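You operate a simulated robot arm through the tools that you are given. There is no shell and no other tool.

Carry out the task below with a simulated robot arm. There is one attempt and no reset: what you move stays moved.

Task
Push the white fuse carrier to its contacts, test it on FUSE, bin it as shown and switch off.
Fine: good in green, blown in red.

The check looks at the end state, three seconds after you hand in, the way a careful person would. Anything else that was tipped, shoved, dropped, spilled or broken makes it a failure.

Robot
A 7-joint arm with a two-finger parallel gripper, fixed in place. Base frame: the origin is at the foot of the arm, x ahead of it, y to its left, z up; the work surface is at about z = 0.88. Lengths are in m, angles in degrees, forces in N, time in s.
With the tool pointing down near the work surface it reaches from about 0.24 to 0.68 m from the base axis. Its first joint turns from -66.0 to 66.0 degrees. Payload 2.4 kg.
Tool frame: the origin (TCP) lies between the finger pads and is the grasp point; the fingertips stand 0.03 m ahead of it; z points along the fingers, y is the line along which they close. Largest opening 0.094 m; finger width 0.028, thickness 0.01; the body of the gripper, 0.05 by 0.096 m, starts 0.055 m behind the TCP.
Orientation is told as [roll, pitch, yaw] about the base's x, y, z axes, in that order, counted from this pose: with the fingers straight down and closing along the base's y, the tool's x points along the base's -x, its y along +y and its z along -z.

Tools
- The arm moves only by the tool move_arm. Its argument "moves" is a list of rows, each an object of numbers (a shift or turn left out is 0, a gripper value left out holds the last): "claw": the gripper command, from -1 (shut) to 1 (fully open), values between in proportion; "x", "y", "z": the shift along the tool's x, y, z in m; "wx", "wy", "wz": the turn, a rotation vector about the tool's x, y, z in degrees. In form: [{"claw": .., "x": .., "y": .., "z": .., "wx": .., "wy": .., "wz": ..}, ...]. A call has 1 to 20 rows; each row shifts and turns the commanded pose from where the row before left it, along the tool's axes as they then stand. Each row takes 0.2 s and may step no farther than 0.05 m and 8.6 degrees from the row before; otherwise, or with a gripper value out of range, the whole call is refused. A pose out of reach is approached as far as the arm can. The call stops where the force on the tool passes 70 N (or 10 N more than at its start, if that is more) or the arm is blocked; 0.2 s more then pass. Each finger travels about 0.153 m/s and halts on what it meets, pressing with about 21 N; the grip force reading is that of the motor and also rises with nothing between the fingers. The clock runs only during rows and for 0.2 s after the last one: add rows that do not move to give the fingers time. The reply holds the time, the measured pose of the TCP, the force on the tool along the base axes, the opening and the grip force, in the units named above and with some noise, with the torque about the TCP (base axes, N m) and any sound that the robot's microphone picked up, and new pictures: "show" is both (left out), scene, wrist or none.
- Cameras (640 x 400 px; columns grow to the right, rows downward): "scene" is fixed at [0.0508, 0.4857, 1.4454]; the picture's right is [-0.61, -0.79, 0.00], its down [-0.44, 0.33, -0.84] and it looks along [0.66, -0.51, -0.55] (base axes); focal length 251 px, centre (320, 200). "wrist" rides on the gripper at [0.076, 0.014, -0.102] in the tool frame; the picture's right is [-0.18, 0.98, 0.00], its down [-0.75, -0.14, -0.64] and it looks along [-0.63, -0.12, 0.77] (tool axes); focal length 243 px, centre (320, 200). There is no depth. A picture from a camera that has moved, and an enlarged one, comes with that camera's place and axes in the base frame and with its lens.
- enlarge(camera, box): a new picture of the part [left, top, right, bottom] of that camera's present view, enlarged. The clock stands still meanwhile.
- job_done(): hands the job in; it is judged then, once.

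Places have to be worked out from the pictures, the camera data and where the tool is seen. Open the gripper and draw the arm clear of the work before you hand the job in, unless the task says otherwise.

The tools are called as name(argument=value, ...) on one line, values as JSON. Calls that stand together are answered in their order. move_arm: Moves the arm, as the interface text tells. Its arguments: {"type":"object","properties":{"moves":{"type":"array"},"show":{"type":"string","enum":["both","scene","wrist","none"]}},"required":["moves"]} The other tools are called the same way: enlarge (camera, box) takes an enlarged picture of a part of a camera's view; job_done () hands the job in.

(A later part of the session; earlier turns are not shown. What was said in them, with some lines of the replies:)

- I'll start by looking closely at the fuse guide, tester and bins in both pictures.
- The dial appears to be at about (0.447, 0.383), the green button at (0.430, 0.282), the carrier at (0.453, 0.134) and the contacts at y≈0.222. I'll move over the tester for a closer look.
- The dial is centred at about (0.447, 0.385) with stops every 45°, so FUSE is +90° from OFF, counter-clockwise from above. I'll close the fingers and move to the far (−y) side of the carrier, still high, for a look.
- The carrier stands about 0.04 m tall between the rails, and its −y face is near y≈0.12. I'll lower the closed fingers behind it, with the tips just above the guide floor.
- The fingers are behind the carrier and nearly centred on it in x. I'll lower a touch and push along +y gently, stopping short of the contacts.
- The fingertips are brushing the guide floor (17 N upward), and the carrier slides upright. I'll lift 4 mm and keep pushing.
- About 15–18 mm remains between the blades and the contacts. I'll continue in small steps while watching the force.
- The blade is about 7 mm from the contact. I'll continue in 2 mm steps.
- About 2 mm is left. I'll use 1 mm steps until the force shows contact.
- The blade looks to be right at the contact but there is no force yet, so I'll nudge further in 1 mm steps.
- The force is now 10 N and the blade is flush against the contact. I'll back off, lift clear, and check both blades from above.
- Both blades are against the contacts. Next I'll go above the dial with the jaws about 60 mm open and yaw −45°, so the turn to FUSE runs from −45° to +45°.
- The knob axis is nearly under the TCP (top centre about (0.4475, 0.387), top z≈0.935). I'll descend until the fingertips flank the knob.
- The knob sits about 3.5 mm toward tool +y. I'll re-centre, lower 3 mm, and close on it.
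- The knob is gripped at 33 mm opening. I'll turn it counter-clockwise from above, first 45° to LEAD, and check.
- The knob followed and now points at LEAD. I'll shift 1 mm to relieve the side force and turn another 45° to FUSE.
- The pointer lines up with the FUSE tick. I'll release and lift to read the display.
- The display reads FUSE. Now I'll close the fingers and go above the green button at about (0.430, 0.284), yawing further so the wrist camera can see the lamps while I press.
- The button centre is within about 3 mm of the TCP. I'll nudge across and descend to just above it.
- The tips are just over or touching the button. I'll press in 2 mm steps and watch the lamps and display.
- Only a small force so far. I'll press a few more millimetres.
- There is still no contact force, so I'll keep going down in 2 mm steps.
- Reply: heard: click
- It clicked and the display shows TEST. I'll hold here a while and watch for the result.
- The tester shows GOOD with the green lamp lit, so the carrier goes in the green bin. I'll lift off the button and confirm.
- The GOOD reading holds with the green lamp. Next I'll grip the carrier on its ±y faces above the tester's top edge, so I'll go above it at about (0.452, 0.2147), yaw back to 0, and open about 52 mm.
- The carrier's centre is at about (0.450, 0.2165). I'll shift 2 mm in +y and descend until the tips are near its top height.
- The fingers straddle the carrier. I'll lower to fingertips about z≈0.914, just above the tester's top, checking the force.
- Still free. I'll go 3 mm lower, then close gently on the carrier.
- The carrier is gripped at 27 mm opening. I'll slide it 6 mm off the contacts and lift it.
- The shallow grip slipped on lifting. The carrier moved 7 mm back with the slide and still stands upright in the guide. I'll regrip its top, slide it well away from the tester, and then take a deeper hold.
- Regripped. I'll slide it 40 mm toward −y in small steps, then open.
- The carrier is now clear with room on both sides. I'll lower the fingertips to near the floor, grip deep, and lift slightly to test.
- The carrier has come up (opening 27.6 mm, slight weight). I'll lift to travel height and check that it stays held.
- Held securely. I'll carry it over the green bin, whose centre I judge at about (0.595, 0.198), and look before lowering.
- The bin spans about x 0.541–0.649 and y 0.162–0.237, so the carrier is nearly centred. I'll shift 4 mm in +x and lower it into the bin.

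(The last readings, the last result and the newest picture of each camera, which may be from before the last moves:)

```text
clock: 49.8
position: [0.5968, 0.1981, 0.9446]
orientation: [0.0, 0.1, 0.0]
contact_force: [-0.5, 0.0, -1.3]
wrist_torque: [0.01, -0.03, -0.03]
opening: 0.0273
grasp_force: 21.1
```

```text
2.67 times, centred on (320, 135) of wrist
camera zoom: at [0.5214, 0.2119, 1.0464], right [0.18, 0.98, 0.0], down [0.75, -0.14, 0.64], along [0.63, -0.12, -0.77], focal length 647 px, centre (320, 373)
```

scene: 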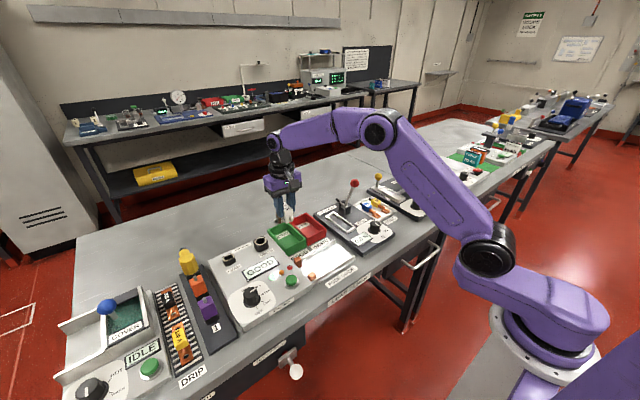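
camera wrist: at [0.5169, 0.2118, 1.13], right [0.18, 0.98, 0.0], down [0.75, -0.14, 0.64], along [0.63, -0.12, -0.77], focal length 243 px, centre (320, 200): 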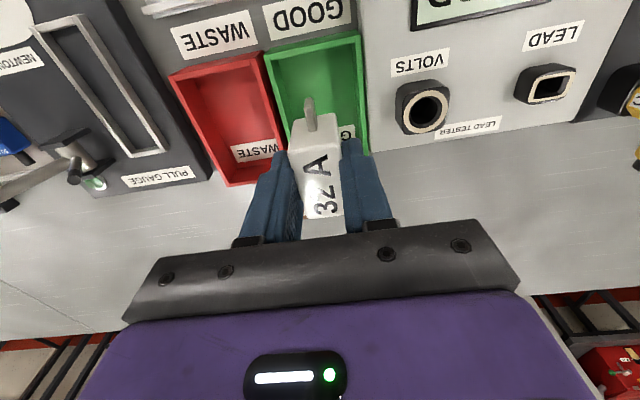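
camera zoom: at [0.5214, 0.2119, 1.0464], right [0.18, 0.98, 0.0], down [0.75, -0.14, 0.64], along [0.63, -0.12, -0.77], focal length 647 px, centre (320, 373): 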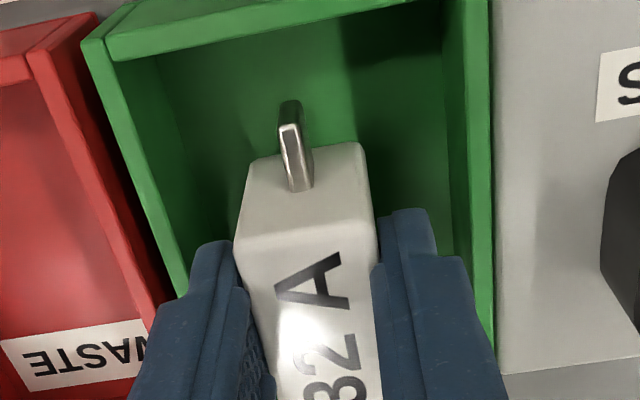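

The carrier is inside the bin walls. I'll lower it in small steps until it touches the floor.

move_arm(moves=[{"z": 0.004}, {"z": 0.003}, {"z": 0.003}, {}], show="none")

enlarge(camera="scene", box=[240, 190, 340, 270])

```text
clock: 50.8
position: [0.5962, 0.1992, 0.9355]
orientation: [0.0, -0.1, 0.1]
contact_force: [1.2, 0.0, -1.3]
wrist_torque: [0.01, -0.01, -0.01]
opening: 0.0275
grasp_force: 20.6
```

```text
5.00 times, centred on (290, 230) of scene
camera zoom: at [0.0508, 0.4857, 1.4454], right [-0.61, -0.79, 0.0], down [-0.44, 0.33, -0.84], along [0.66, -0.51, -0.55], focal length 1253 px, centre (470, 50)
```

zoom: 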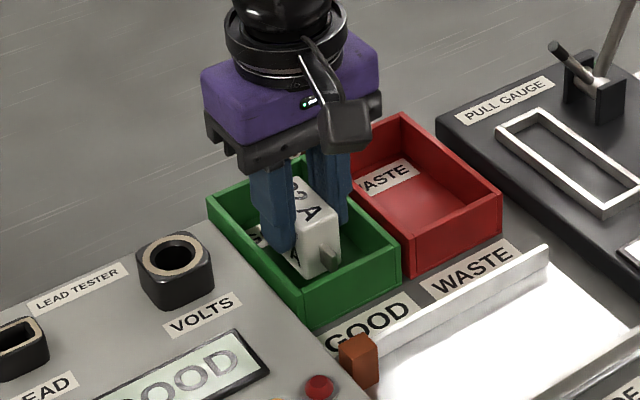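

Still hanging free (about −1.3 N). I'll continue down in 2 mm steps.

move_arm(moves=[{"z": 0.002}, {"z": 0.002}, {"z": 0.002}, {}], show="none")

```text
clock: 51.8
position: [0.5965, 0.1987, 0.9323]
orientation: [0.1, -0.3, 0.1]
contact_force: [-5.8, -0.3, 29.7]
wrist_torque: [0.11, 0.32, 0.01]
opening: 0.0277
grasp_force: 20.6
```

The carrier is on the bin floor (30 N). I'll ease up 2 mm, open only enough to clear, then lift out.

move_arm(moves=[{"z": -0.002}, {}, {"claw": -0.2}, {}, {}, {"z": -0.01}, {"z": -0.02}, {"z": -0.03}, {"z": -0.03}, {}])

enlarge(camera="scene", box=[240, 180, 370, 280])

enlarge(camera="wrist", box=[200, 20, 440, 170])

```text
clock: 54.0
position: [0.594, 0.197, 1.0219]
orientation: [0.0, -0.1, 0.1]
contact_force: [-0.4, -0.9, 0.0]
wrist_torque: [-0.02, 0.01, 0.01]
opening: 0.0378
grasp_force: 0.1
camera wrist: at [0.5187, 0.2104, 1.1233], right [0.18, 0.98, 0.0], down [0.75, -0.14, 0.64], along [0.63, -0.12, -0.77], focal length 243 px, centre (320, 200)
```

scene: 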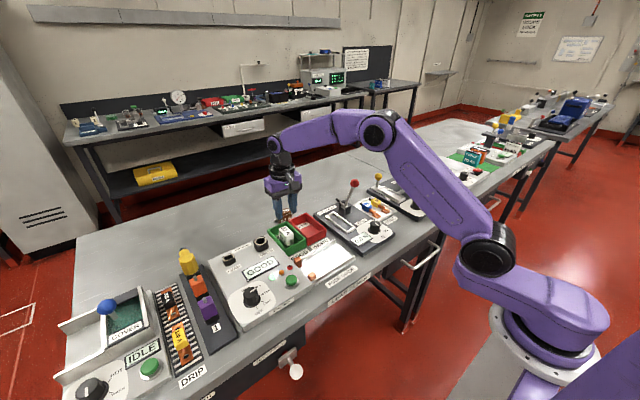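
wrist: 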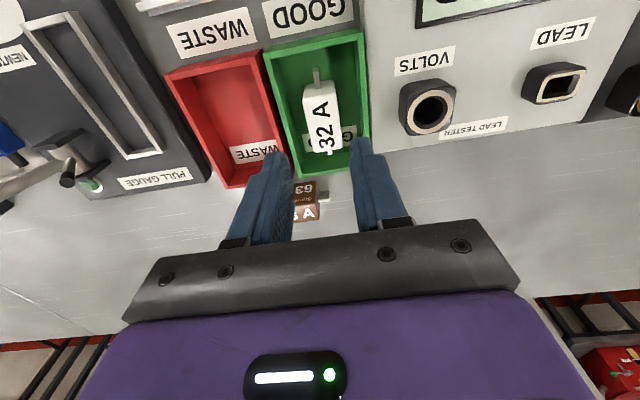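

```text
4.00 times, centred on (305, 230) of scene
camera zoom: at [0.0508, 0.4857, 1.4454], right [-0.61, -0.79, 0.0], down [-0.44, 0.33, -0.84], along [0.66, -0.51, -0.55], focal length 1002 px, centre (380, 80)
```

zoom: 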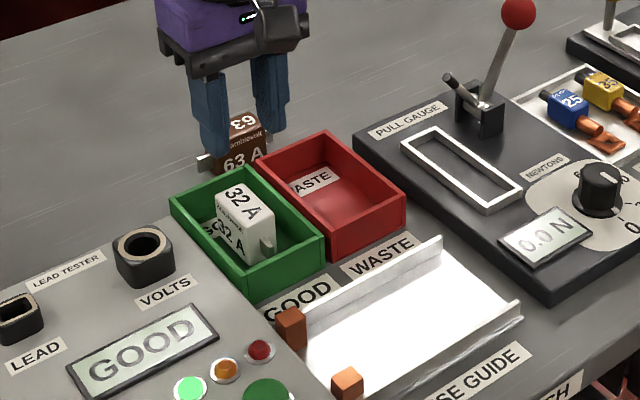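

```text
2.67 times, centred on (320, 95) of wrist
camera zoom: at [0.5187, 0.2104, 1.1233], right [0.18, 0.98, 0.0], down [0.75, -0.14, 0.64], along [0.63, -0.12, -0.77], focal length 647 px, centre (320, 480)
```

zoom: 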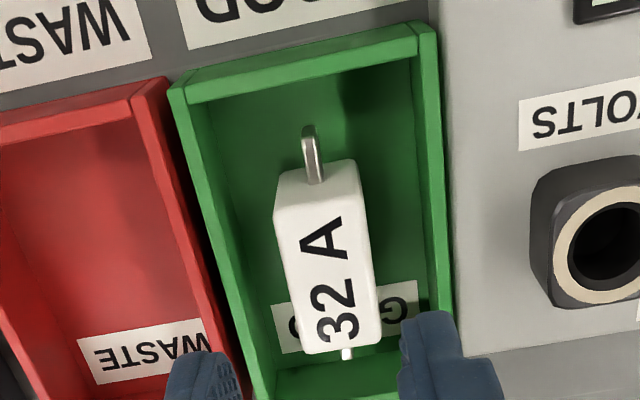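

The carrier stands in the green bin. Now I'll return to the dial, above (0.449, 0.3875), at yaw +45° with the jaws 60 mm open.

move_arm(moves=[{"z": -0.01, "x": 0.0242, "y": 0.0317}, {"x": 0.0242, "y": 0.0317}, {"x": 0.0242, "y": 0.0317}, {"x": 0.0242, "y": 0.0317}, {"x": 0.0242, "y": 0.0317}, {"x": 0.0242, "y": 0.0317, "claw": 0.3}, {"wz": -7.5}, {"wz": -7.5}, {"wz": -7.5}, {"wz": -7.5}, {"wz": -7.5}, {"wz": -7.5}, {}])

enlarge(camera="wrist", box=[220, 60, 460, 210])

```text
clock: 56.8
position: [0.4506, 0.3892, 1.0313]
orientation: [-0.1, 0.0, 45.2]
contact_force: [0.3, 0.2, -0.1]
wrist_torque: [-0.01, -0.03, -0.02]
opening: 0.0611
grasp_force: 0.0
camera wrist: at [0.3877, 0.3443, 1.1329], right [-0.57, 0.82, 0.0], down [0.63, 0.44, 0.64], along [0.53, 0.36, -0.77], focal length 243 px, centre (320, 200)
```

scene: 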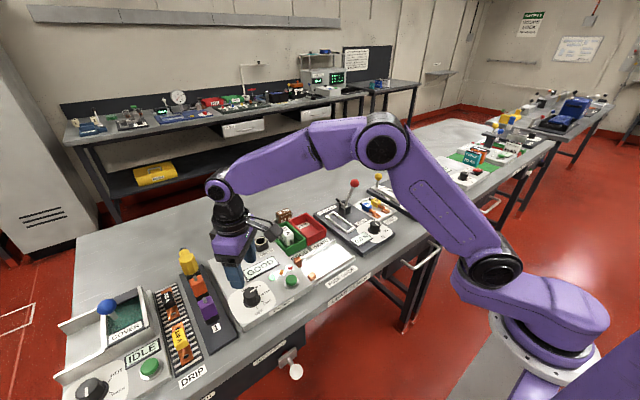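
wrist: 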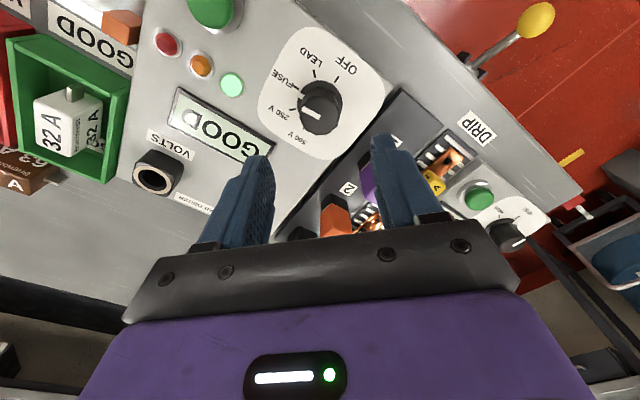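

```text
2.67 times, centred on (340, 135) of wrist
camera zoom: at [0.3877, 0.3443, 1.1329], right [-0.57, 0.82, 0.0], down [0.63, 0.44, 0.64], along [0.53, 0.36, -0.77], focal length 647 px, centre (267, 373)
```

zoom: 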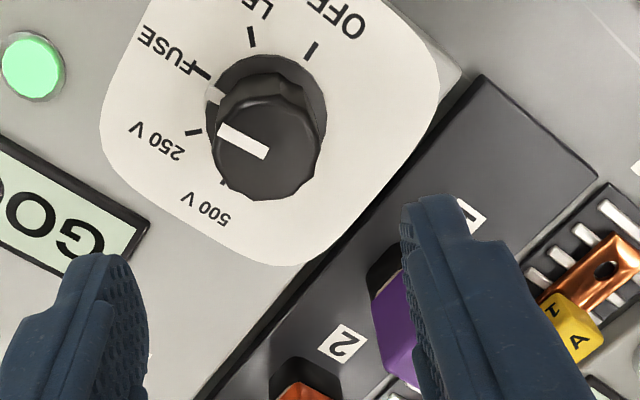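

The knob is centred between the fingers. I'll descend and grip it.

move_arm(moves=[{"z": 0.03, "x": 0.001, "y": -0.0005}, {"z": 0.03}, {"z": 0.015}, {"z": 0.008}, {}, {"claw": -1}, {}, {}], show="none")

enlarge(camera="wrist", box=[220, 80, 460, 230])

```text
clock: 58.6
position: [0.451, 0.3885, 0.9488]
orientation: [0.0, -0.1, 45.1]
contact_force: [-4.4, 3.6, -3.9]
wrist_torque: [0.44, -0.48, -0.04]
opening: 0.0322
grasp_force: 45.1
```

```text
2.67 times, centred on (340, 155) of wrist
camera zoom: at [0.387, 0.3437, 1.0491], right [-0.57, 0.82, 0.0], down [0.63, 0.43, 0.64], along [0.53, 0.36, -0.77], focal length 647 px, centre (267, 320)
```

zoom: 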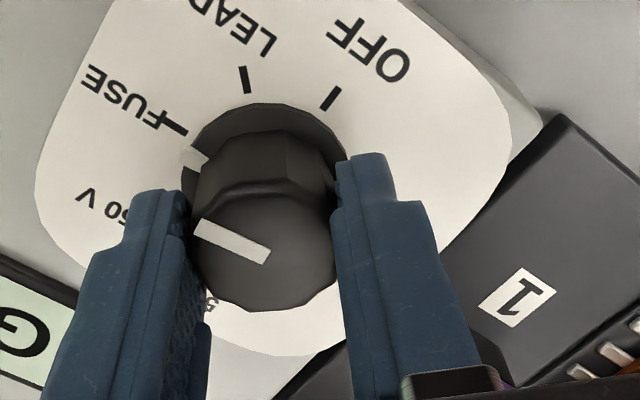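

Gripped at 32 mm opening. I'll turn it back clockwise 45° to LEAD first.

move_arm(moves=[{"wz": 7.5}, {"wz": 7.5}, {"wz": 7.5}, {"wz": 7.5}, {"wz": 7.5}, {"wz": 7.5}, {}], show="none")

enlarge(camera="wrist", box=[220, 80, 460, 230])

```text
clock: 60.2
position: [0.4497, 0.3889, 0.9478]
orientation: [0.0, 0.1, 0.0]
contact_force: [-5.6, 8.5, -12.1]
wrist_torque: [0.4, 0.71, -0.02]
opening: 0.0321
grasp_force: 45.0
```

```text
2.67 times, centred on (340, 155) of wrist
camera zoom: at [0.3745, 0.4019, 1.0493], right [0.18, 0.98, 0.0], down [0.75, -0.14, 0.64], along [0.63, -0.12, -0.77], focal length 647 px, centre (267, 320)
```

zoom: 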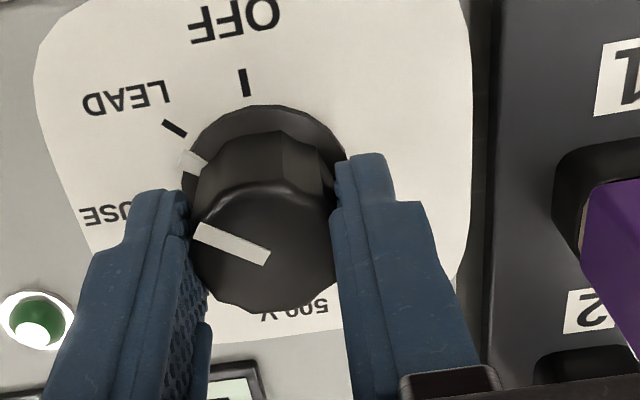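

It's near LEAD. I'll continue another 45° to OFF.

move_arm(moves=[{"wz": 7.5, "y": 0.0005}, {"wz": 7.5}, {"wz": 7.5}, {"wz": 7.5}, {"wz": 7.5}, {"wz": 7.5}, {"wz": 1.5}, {}], show="none")

enlarge(camera="wrist", box=[220, 80, 460, 230])

enlarge(camera="scene", box=[190, 230, 320, 330])

```text
clock: 62.0
position: [0.4489, 0.388, 0.9478]
orientation: [-0.2, 0.0, -46.5]
contact_force: [-8.8, 5.9, -23.7]
wrist_torque: [0.71, 0.37, -0.03]
opening: 0.0323
grasp_force: 45.4
```

```text
2.67 times, centred on (340, 155) of wrist
camera zoom: at [0.4087, 0.453, 1.0492], right [0.84, 0.54, 0.0], down [0.42, -0.64, 0.64], along [0.35, -0.54, -0.77], focal length 647 px, centre (267, 320)
```

zoom: 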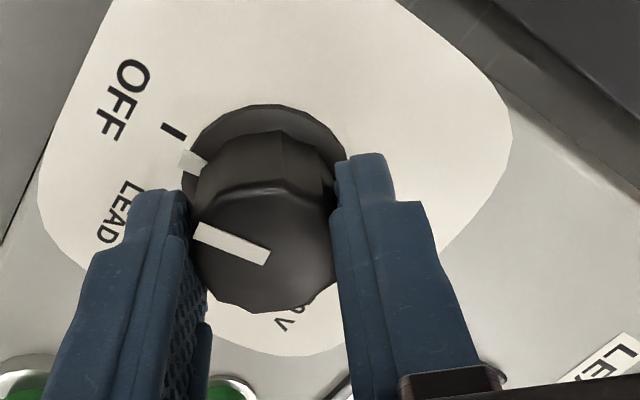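

```text
4.00 times, centred on (255, 280) of scene
camera zoom: at [0.0509, 0.4861, 1.4453], right [-0.61, -0.79, 0.0], down [-0.44, 0.33, -0.84], along [0.66, -0.51, -0.55], focal length 1002 px, centre (580, -120)
```

zoom: 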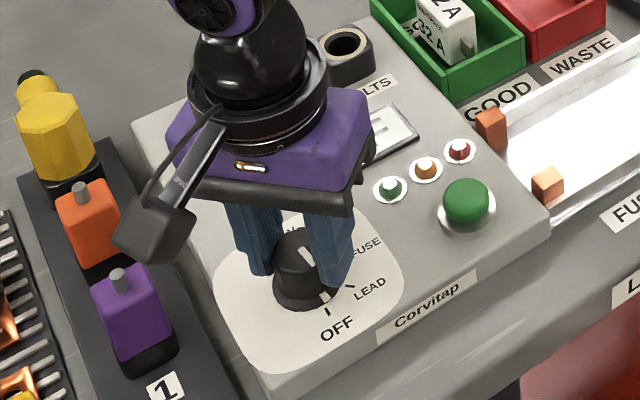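

The lamp has gone out and the pointer is at OFF. I'll release, lift, and check the pointer and display.

move_arm(moves=[{"claw": 0.3}, {}, {}, {"z": -0.03}, {"z": -0.04}, {"z": -0.03}, {}])

enlarge(camera="wrist", box=[220, 60, 460, 210])

enlarge(camera="scene", box=[200, 200, 350, 320])

```text
clock: 63.6
position: [0.4522, 0.3887, 1.0467]
orientation: [0.0, -0.1, -46.3]
contact_force: [0.1, 0.5, 0.2]
wrist_torque: [-0.01, -0.02, 0.02]
opening: 0.061
grasp_force: 0.0
camera wrist: at [0.4107, 0.4516, 1.1488], right [0.84, 0.54, 0.0], down [0.42, -0.64, 0.64], along [0.35, -0.54, -0.77], focal length 243 px, centre (320, 200)
```

scene: 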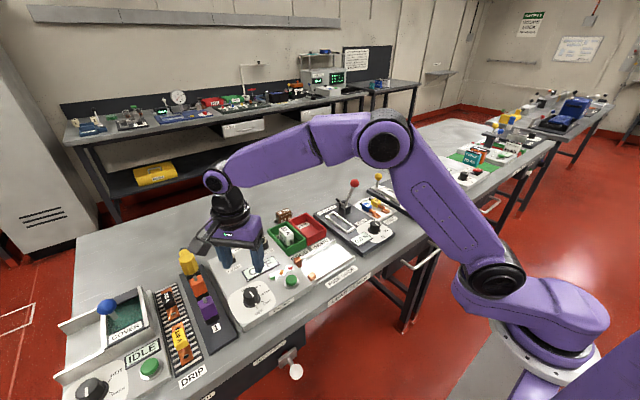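
wrist: 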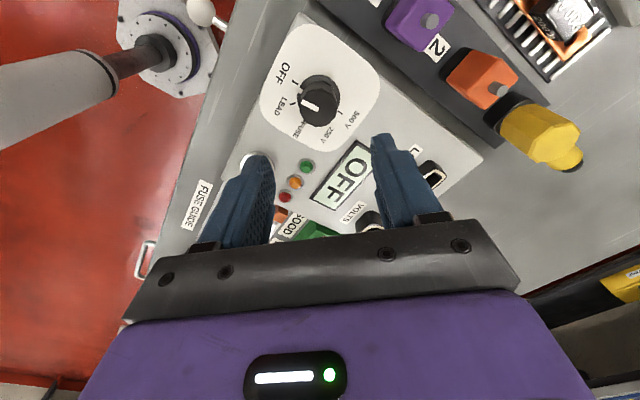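

```text
2.67 times, centred on (340, 135) of wrist
camera zoom: at [0.4107, 0.4516, 1.1488], right [0.84, 0.54, 0.0], down [0.42, -0.64, 0.64], along [0.35, -0.54, -0.77], focal length 647 px, centre (267, 373)
```

zoom: 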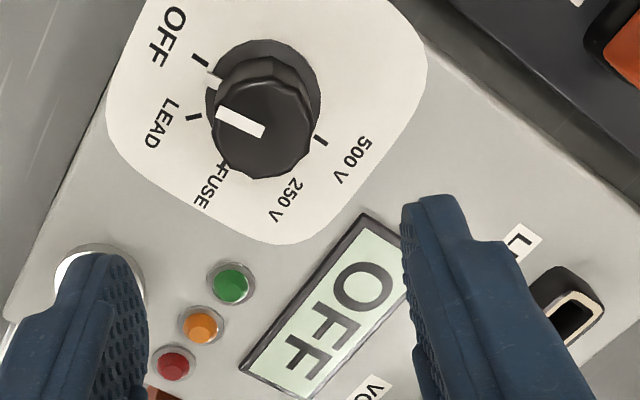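

```text
3.33 times, centred on (275, 260) of scene
camera zoom: at [0.0508, 0.4857, 1.4454], right [-0.61, -0.79, 0.0], down [-0.44, 0.33, -0.84], along [0.66, -0.51, -0.55], focal length 835 px, centre (470, 0)
```

zoom: 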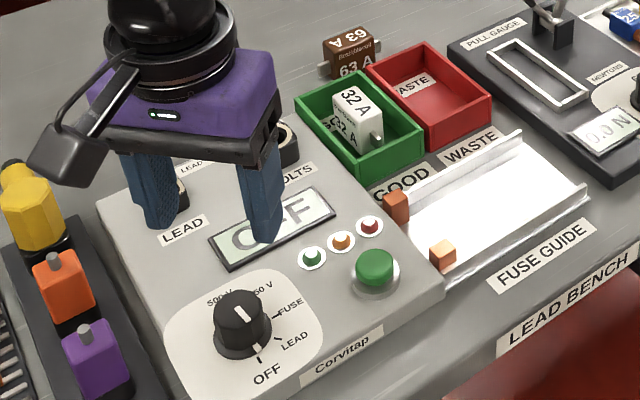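

The display reads OFF, but the pointer sits roughly 8–10° short of the OFF tick. I'll regrip and turn it the remaining bit so it sits exactly on OFF.

move_arm(moves=[{"z": 0.04}, {"z": 0.035}, {"z": 0.016}, {"z": 0.008}, {}, {"claw": -1}, {}, {}], show="none")

enlarge(camera="wrist", box=[220, 80, 460, 230])

```text
clock: 65.4
position: [0.4505, 0.3876, 0.9489]
orientation: [0.0, 0.1, -46.4]
contact_force: [-1.4, 0.6, -4.3]
wrist_torque: [-0.01, -0.2, -0.03]
opening: 0.032
grasp_force: 45.0
```

```text
2.67 times, centred on (340, 155) of wrist
camera zoom: at [0.4094, 0.4518, 1.0499], right [0.84, 0.54, 0.0], down [0.42, -0.64, 0.64], along [0.35, -0.54, -0.77], focal length 647 px, centre (267, 320)
```

zoom: 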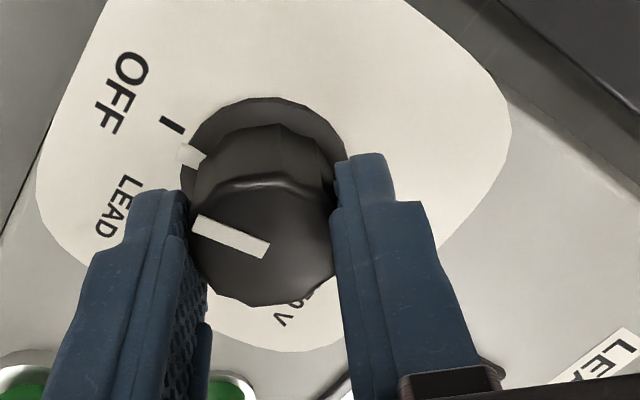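

I'll turn 8° further clockwise and look again.

move_arm(moves=[{"wz": 4}, {"wz": 4}, {}], show="none")

enlarge(camera="wrist", box=[220, 80, 460, 230])

```text
clock: 66.2
position: [0.4514, 0.3868, 0.9489]
orientation: [-0.1, -0.1, -54.4]
contact_force: [-1.6, -2.3, -10.4]
wrist_torque: [0.01, -0.24, 0.59]
opening: 0.0323
grasp_force: 45.1
```

```text
2.67 times, centred on (340, 155) of wrist
camera zoom: at [0.4188, 0.4571, 1.0499], right [0.91, 0.42, 0.0], down [0.33, -0.69, 0.64], along [0.27, -0.58, -0.77], focal length 647 px, centre (267, 320)
```

zoom: 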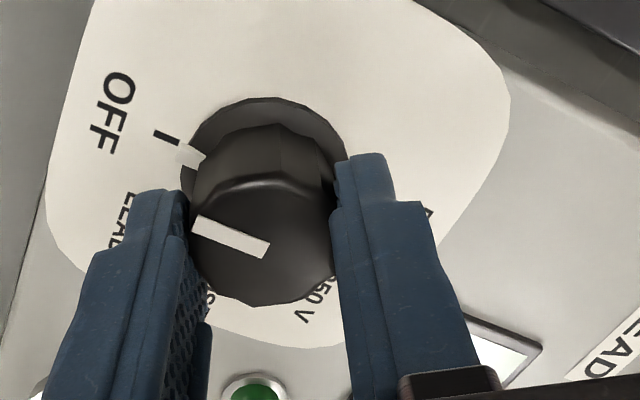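

The torque rose to 0.59 N·m, so the knob is at its end stop. I'll release and check.

move_arm(moves=[{"wz": -1}, {"claw": 0.3}, {}, {}, {"z": -0.03}, {"z": -0.04}, {"z": -0.03}, {}], show="none")

enlarge(camera="wrist", box=[220, 60, 460, 210])

enlarge(camera="scene", box=[190, 230, 320, 330])

```text
clock: 68.0
position: [0.4517, 0.3885, 1.0489]
orientation: [0.0, -0.1, -53.4]
contact_force: [-0.2, 0.1, 0.3]
wrist_torque: [0.02, 0.0, -0.01]
opening: 0.0612
grasp_force: 0.0
```

```text
2.67 times, centred on (340, 135) of wrist
camera zoom: at [0.4182, 0.4582, 1.1506], right [0.9, 0.44, 0.0], down [0.34, -0.69, 0.64], along [0.28, -0.58, -0.77], focal length 647 px, centre (267, 373)
```

zoom: 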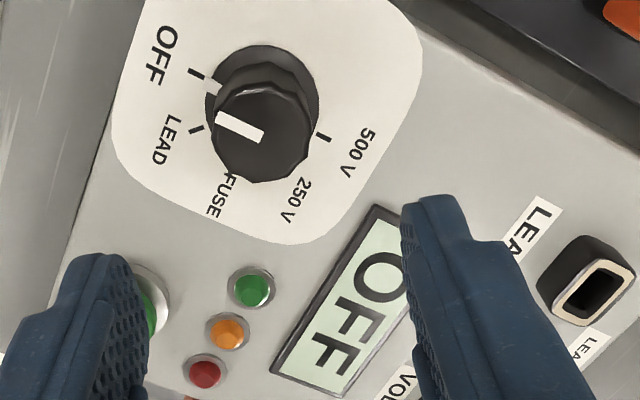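

```text
4.00 times, centred on (255, 280) of scene
camera zoom: at [0.0508, 0.4857, 1.4454], right [-0.61, -0.79, 0.0], down [-0.44, 0.33, -0.84], along [0.66, -0.51, -0.55], focal length 1002 px, centre (580, -120)
```

zoom: 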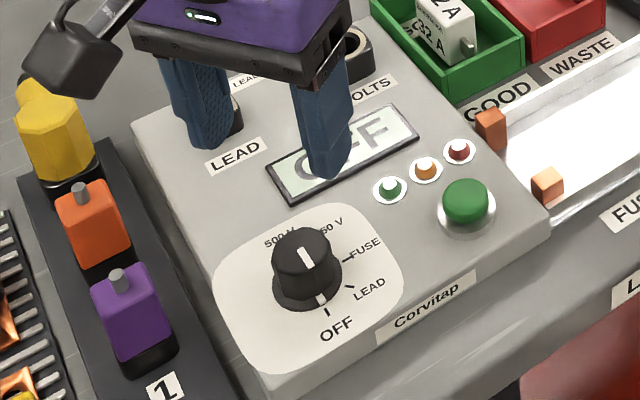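

The pointer now matches its original OFF position and the display reads OFF. I'll open the gripper, turn back, raise the arm clear, and take a last look.

move_arm(moves=[{"z": -0.04}, {"z": -0.04}, {"z": -0.04}, {"z": -0.04, "claw": 1}, {"wz": -7.7}, {"wz": -7.7}, {"wz": -7.7}, {"wz": -7.7}, {"wz": -7.7}, {"wz": -7.7}, {"wz": -7.2}, {"y": -0.04}, {"y": -0.04}, {"y": -0.04}, {"y": -0.04}, {"y": -0.04}, {}])

enlarge(camera="scene", box=[190, 190, 390, 330])

```text
clock: 71.6
position: [0.4502, 0.1867, 1.2087]
orientation: [0.0, 0.0, 0.0]
contact_force: [-0.1, -0.8, -0.3]
wrist_torque: [-0.02, -0.01, 0.0]
opening: 0.0942
grasp_force: 0.0
camera wrist: at [0.3754, 0.2005, 1.3111], right [0.18, 0.98, 0.0], down [0.75, -0.14, 0.64], along [0.63, -0.12, -0.77], focal length 243 px, centre (320, 200)
```

scene: 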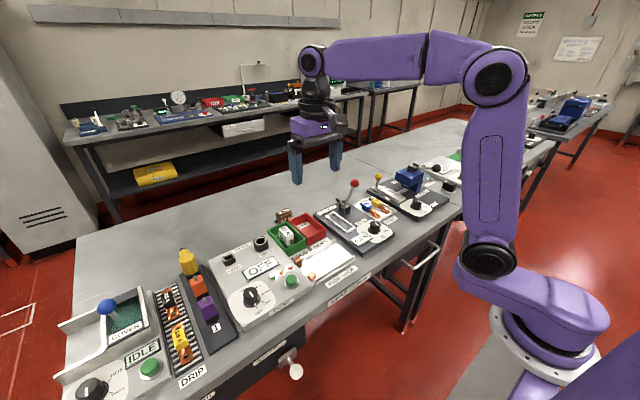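
wrist: 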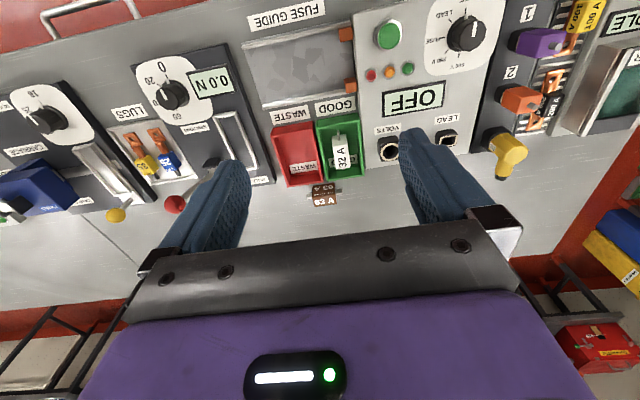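

```text
2.86 times, centred on (290, 260) of scene
camera zoom: at [0.0508, 0.4857, 1.4454], right [-0.61, -0.79, 0.0], down [-0.44, 0.33, -0.84], along [0.66, -0.51, -0.55], focal length 716 px, centre (406, 29)
```

zoom: 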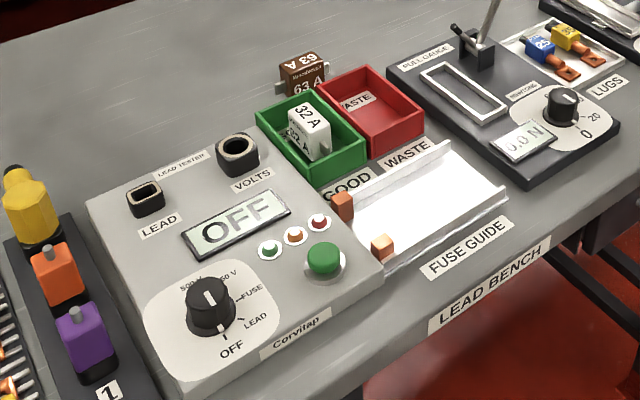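

The carrier is in the green GOOD bin, the tester reads OFF with its lamps out, nothing else looks disturbed, and the arm is clear with the gripper open. I'm handing the job in.

job_done()

```text
The job is handed in.
```

The white 32 A fuse carrier tested good, so it is in the green GOOD bin, and the tester is switched off. The job is handed in.

- **Test:** I pushed the carrier until both blades met the contacts, turned the dial to FUSE and pressed the green button. The display read GOOD and the green lamp lit.
- **Binning:** My first grip slipped when I lifted. The carrier stayed upright in the guide, so I slid it clear of the tester, gripped it deeper and set it standing in the bin.
- **Switching off:** The dial first stopped about 8° short of the OFF mark, so I turned it the rest of the way. It now matches its starting position and the display reads OFF.

In the last pictures nothing else looked moved, and the arm was raised clear with the gripper open.
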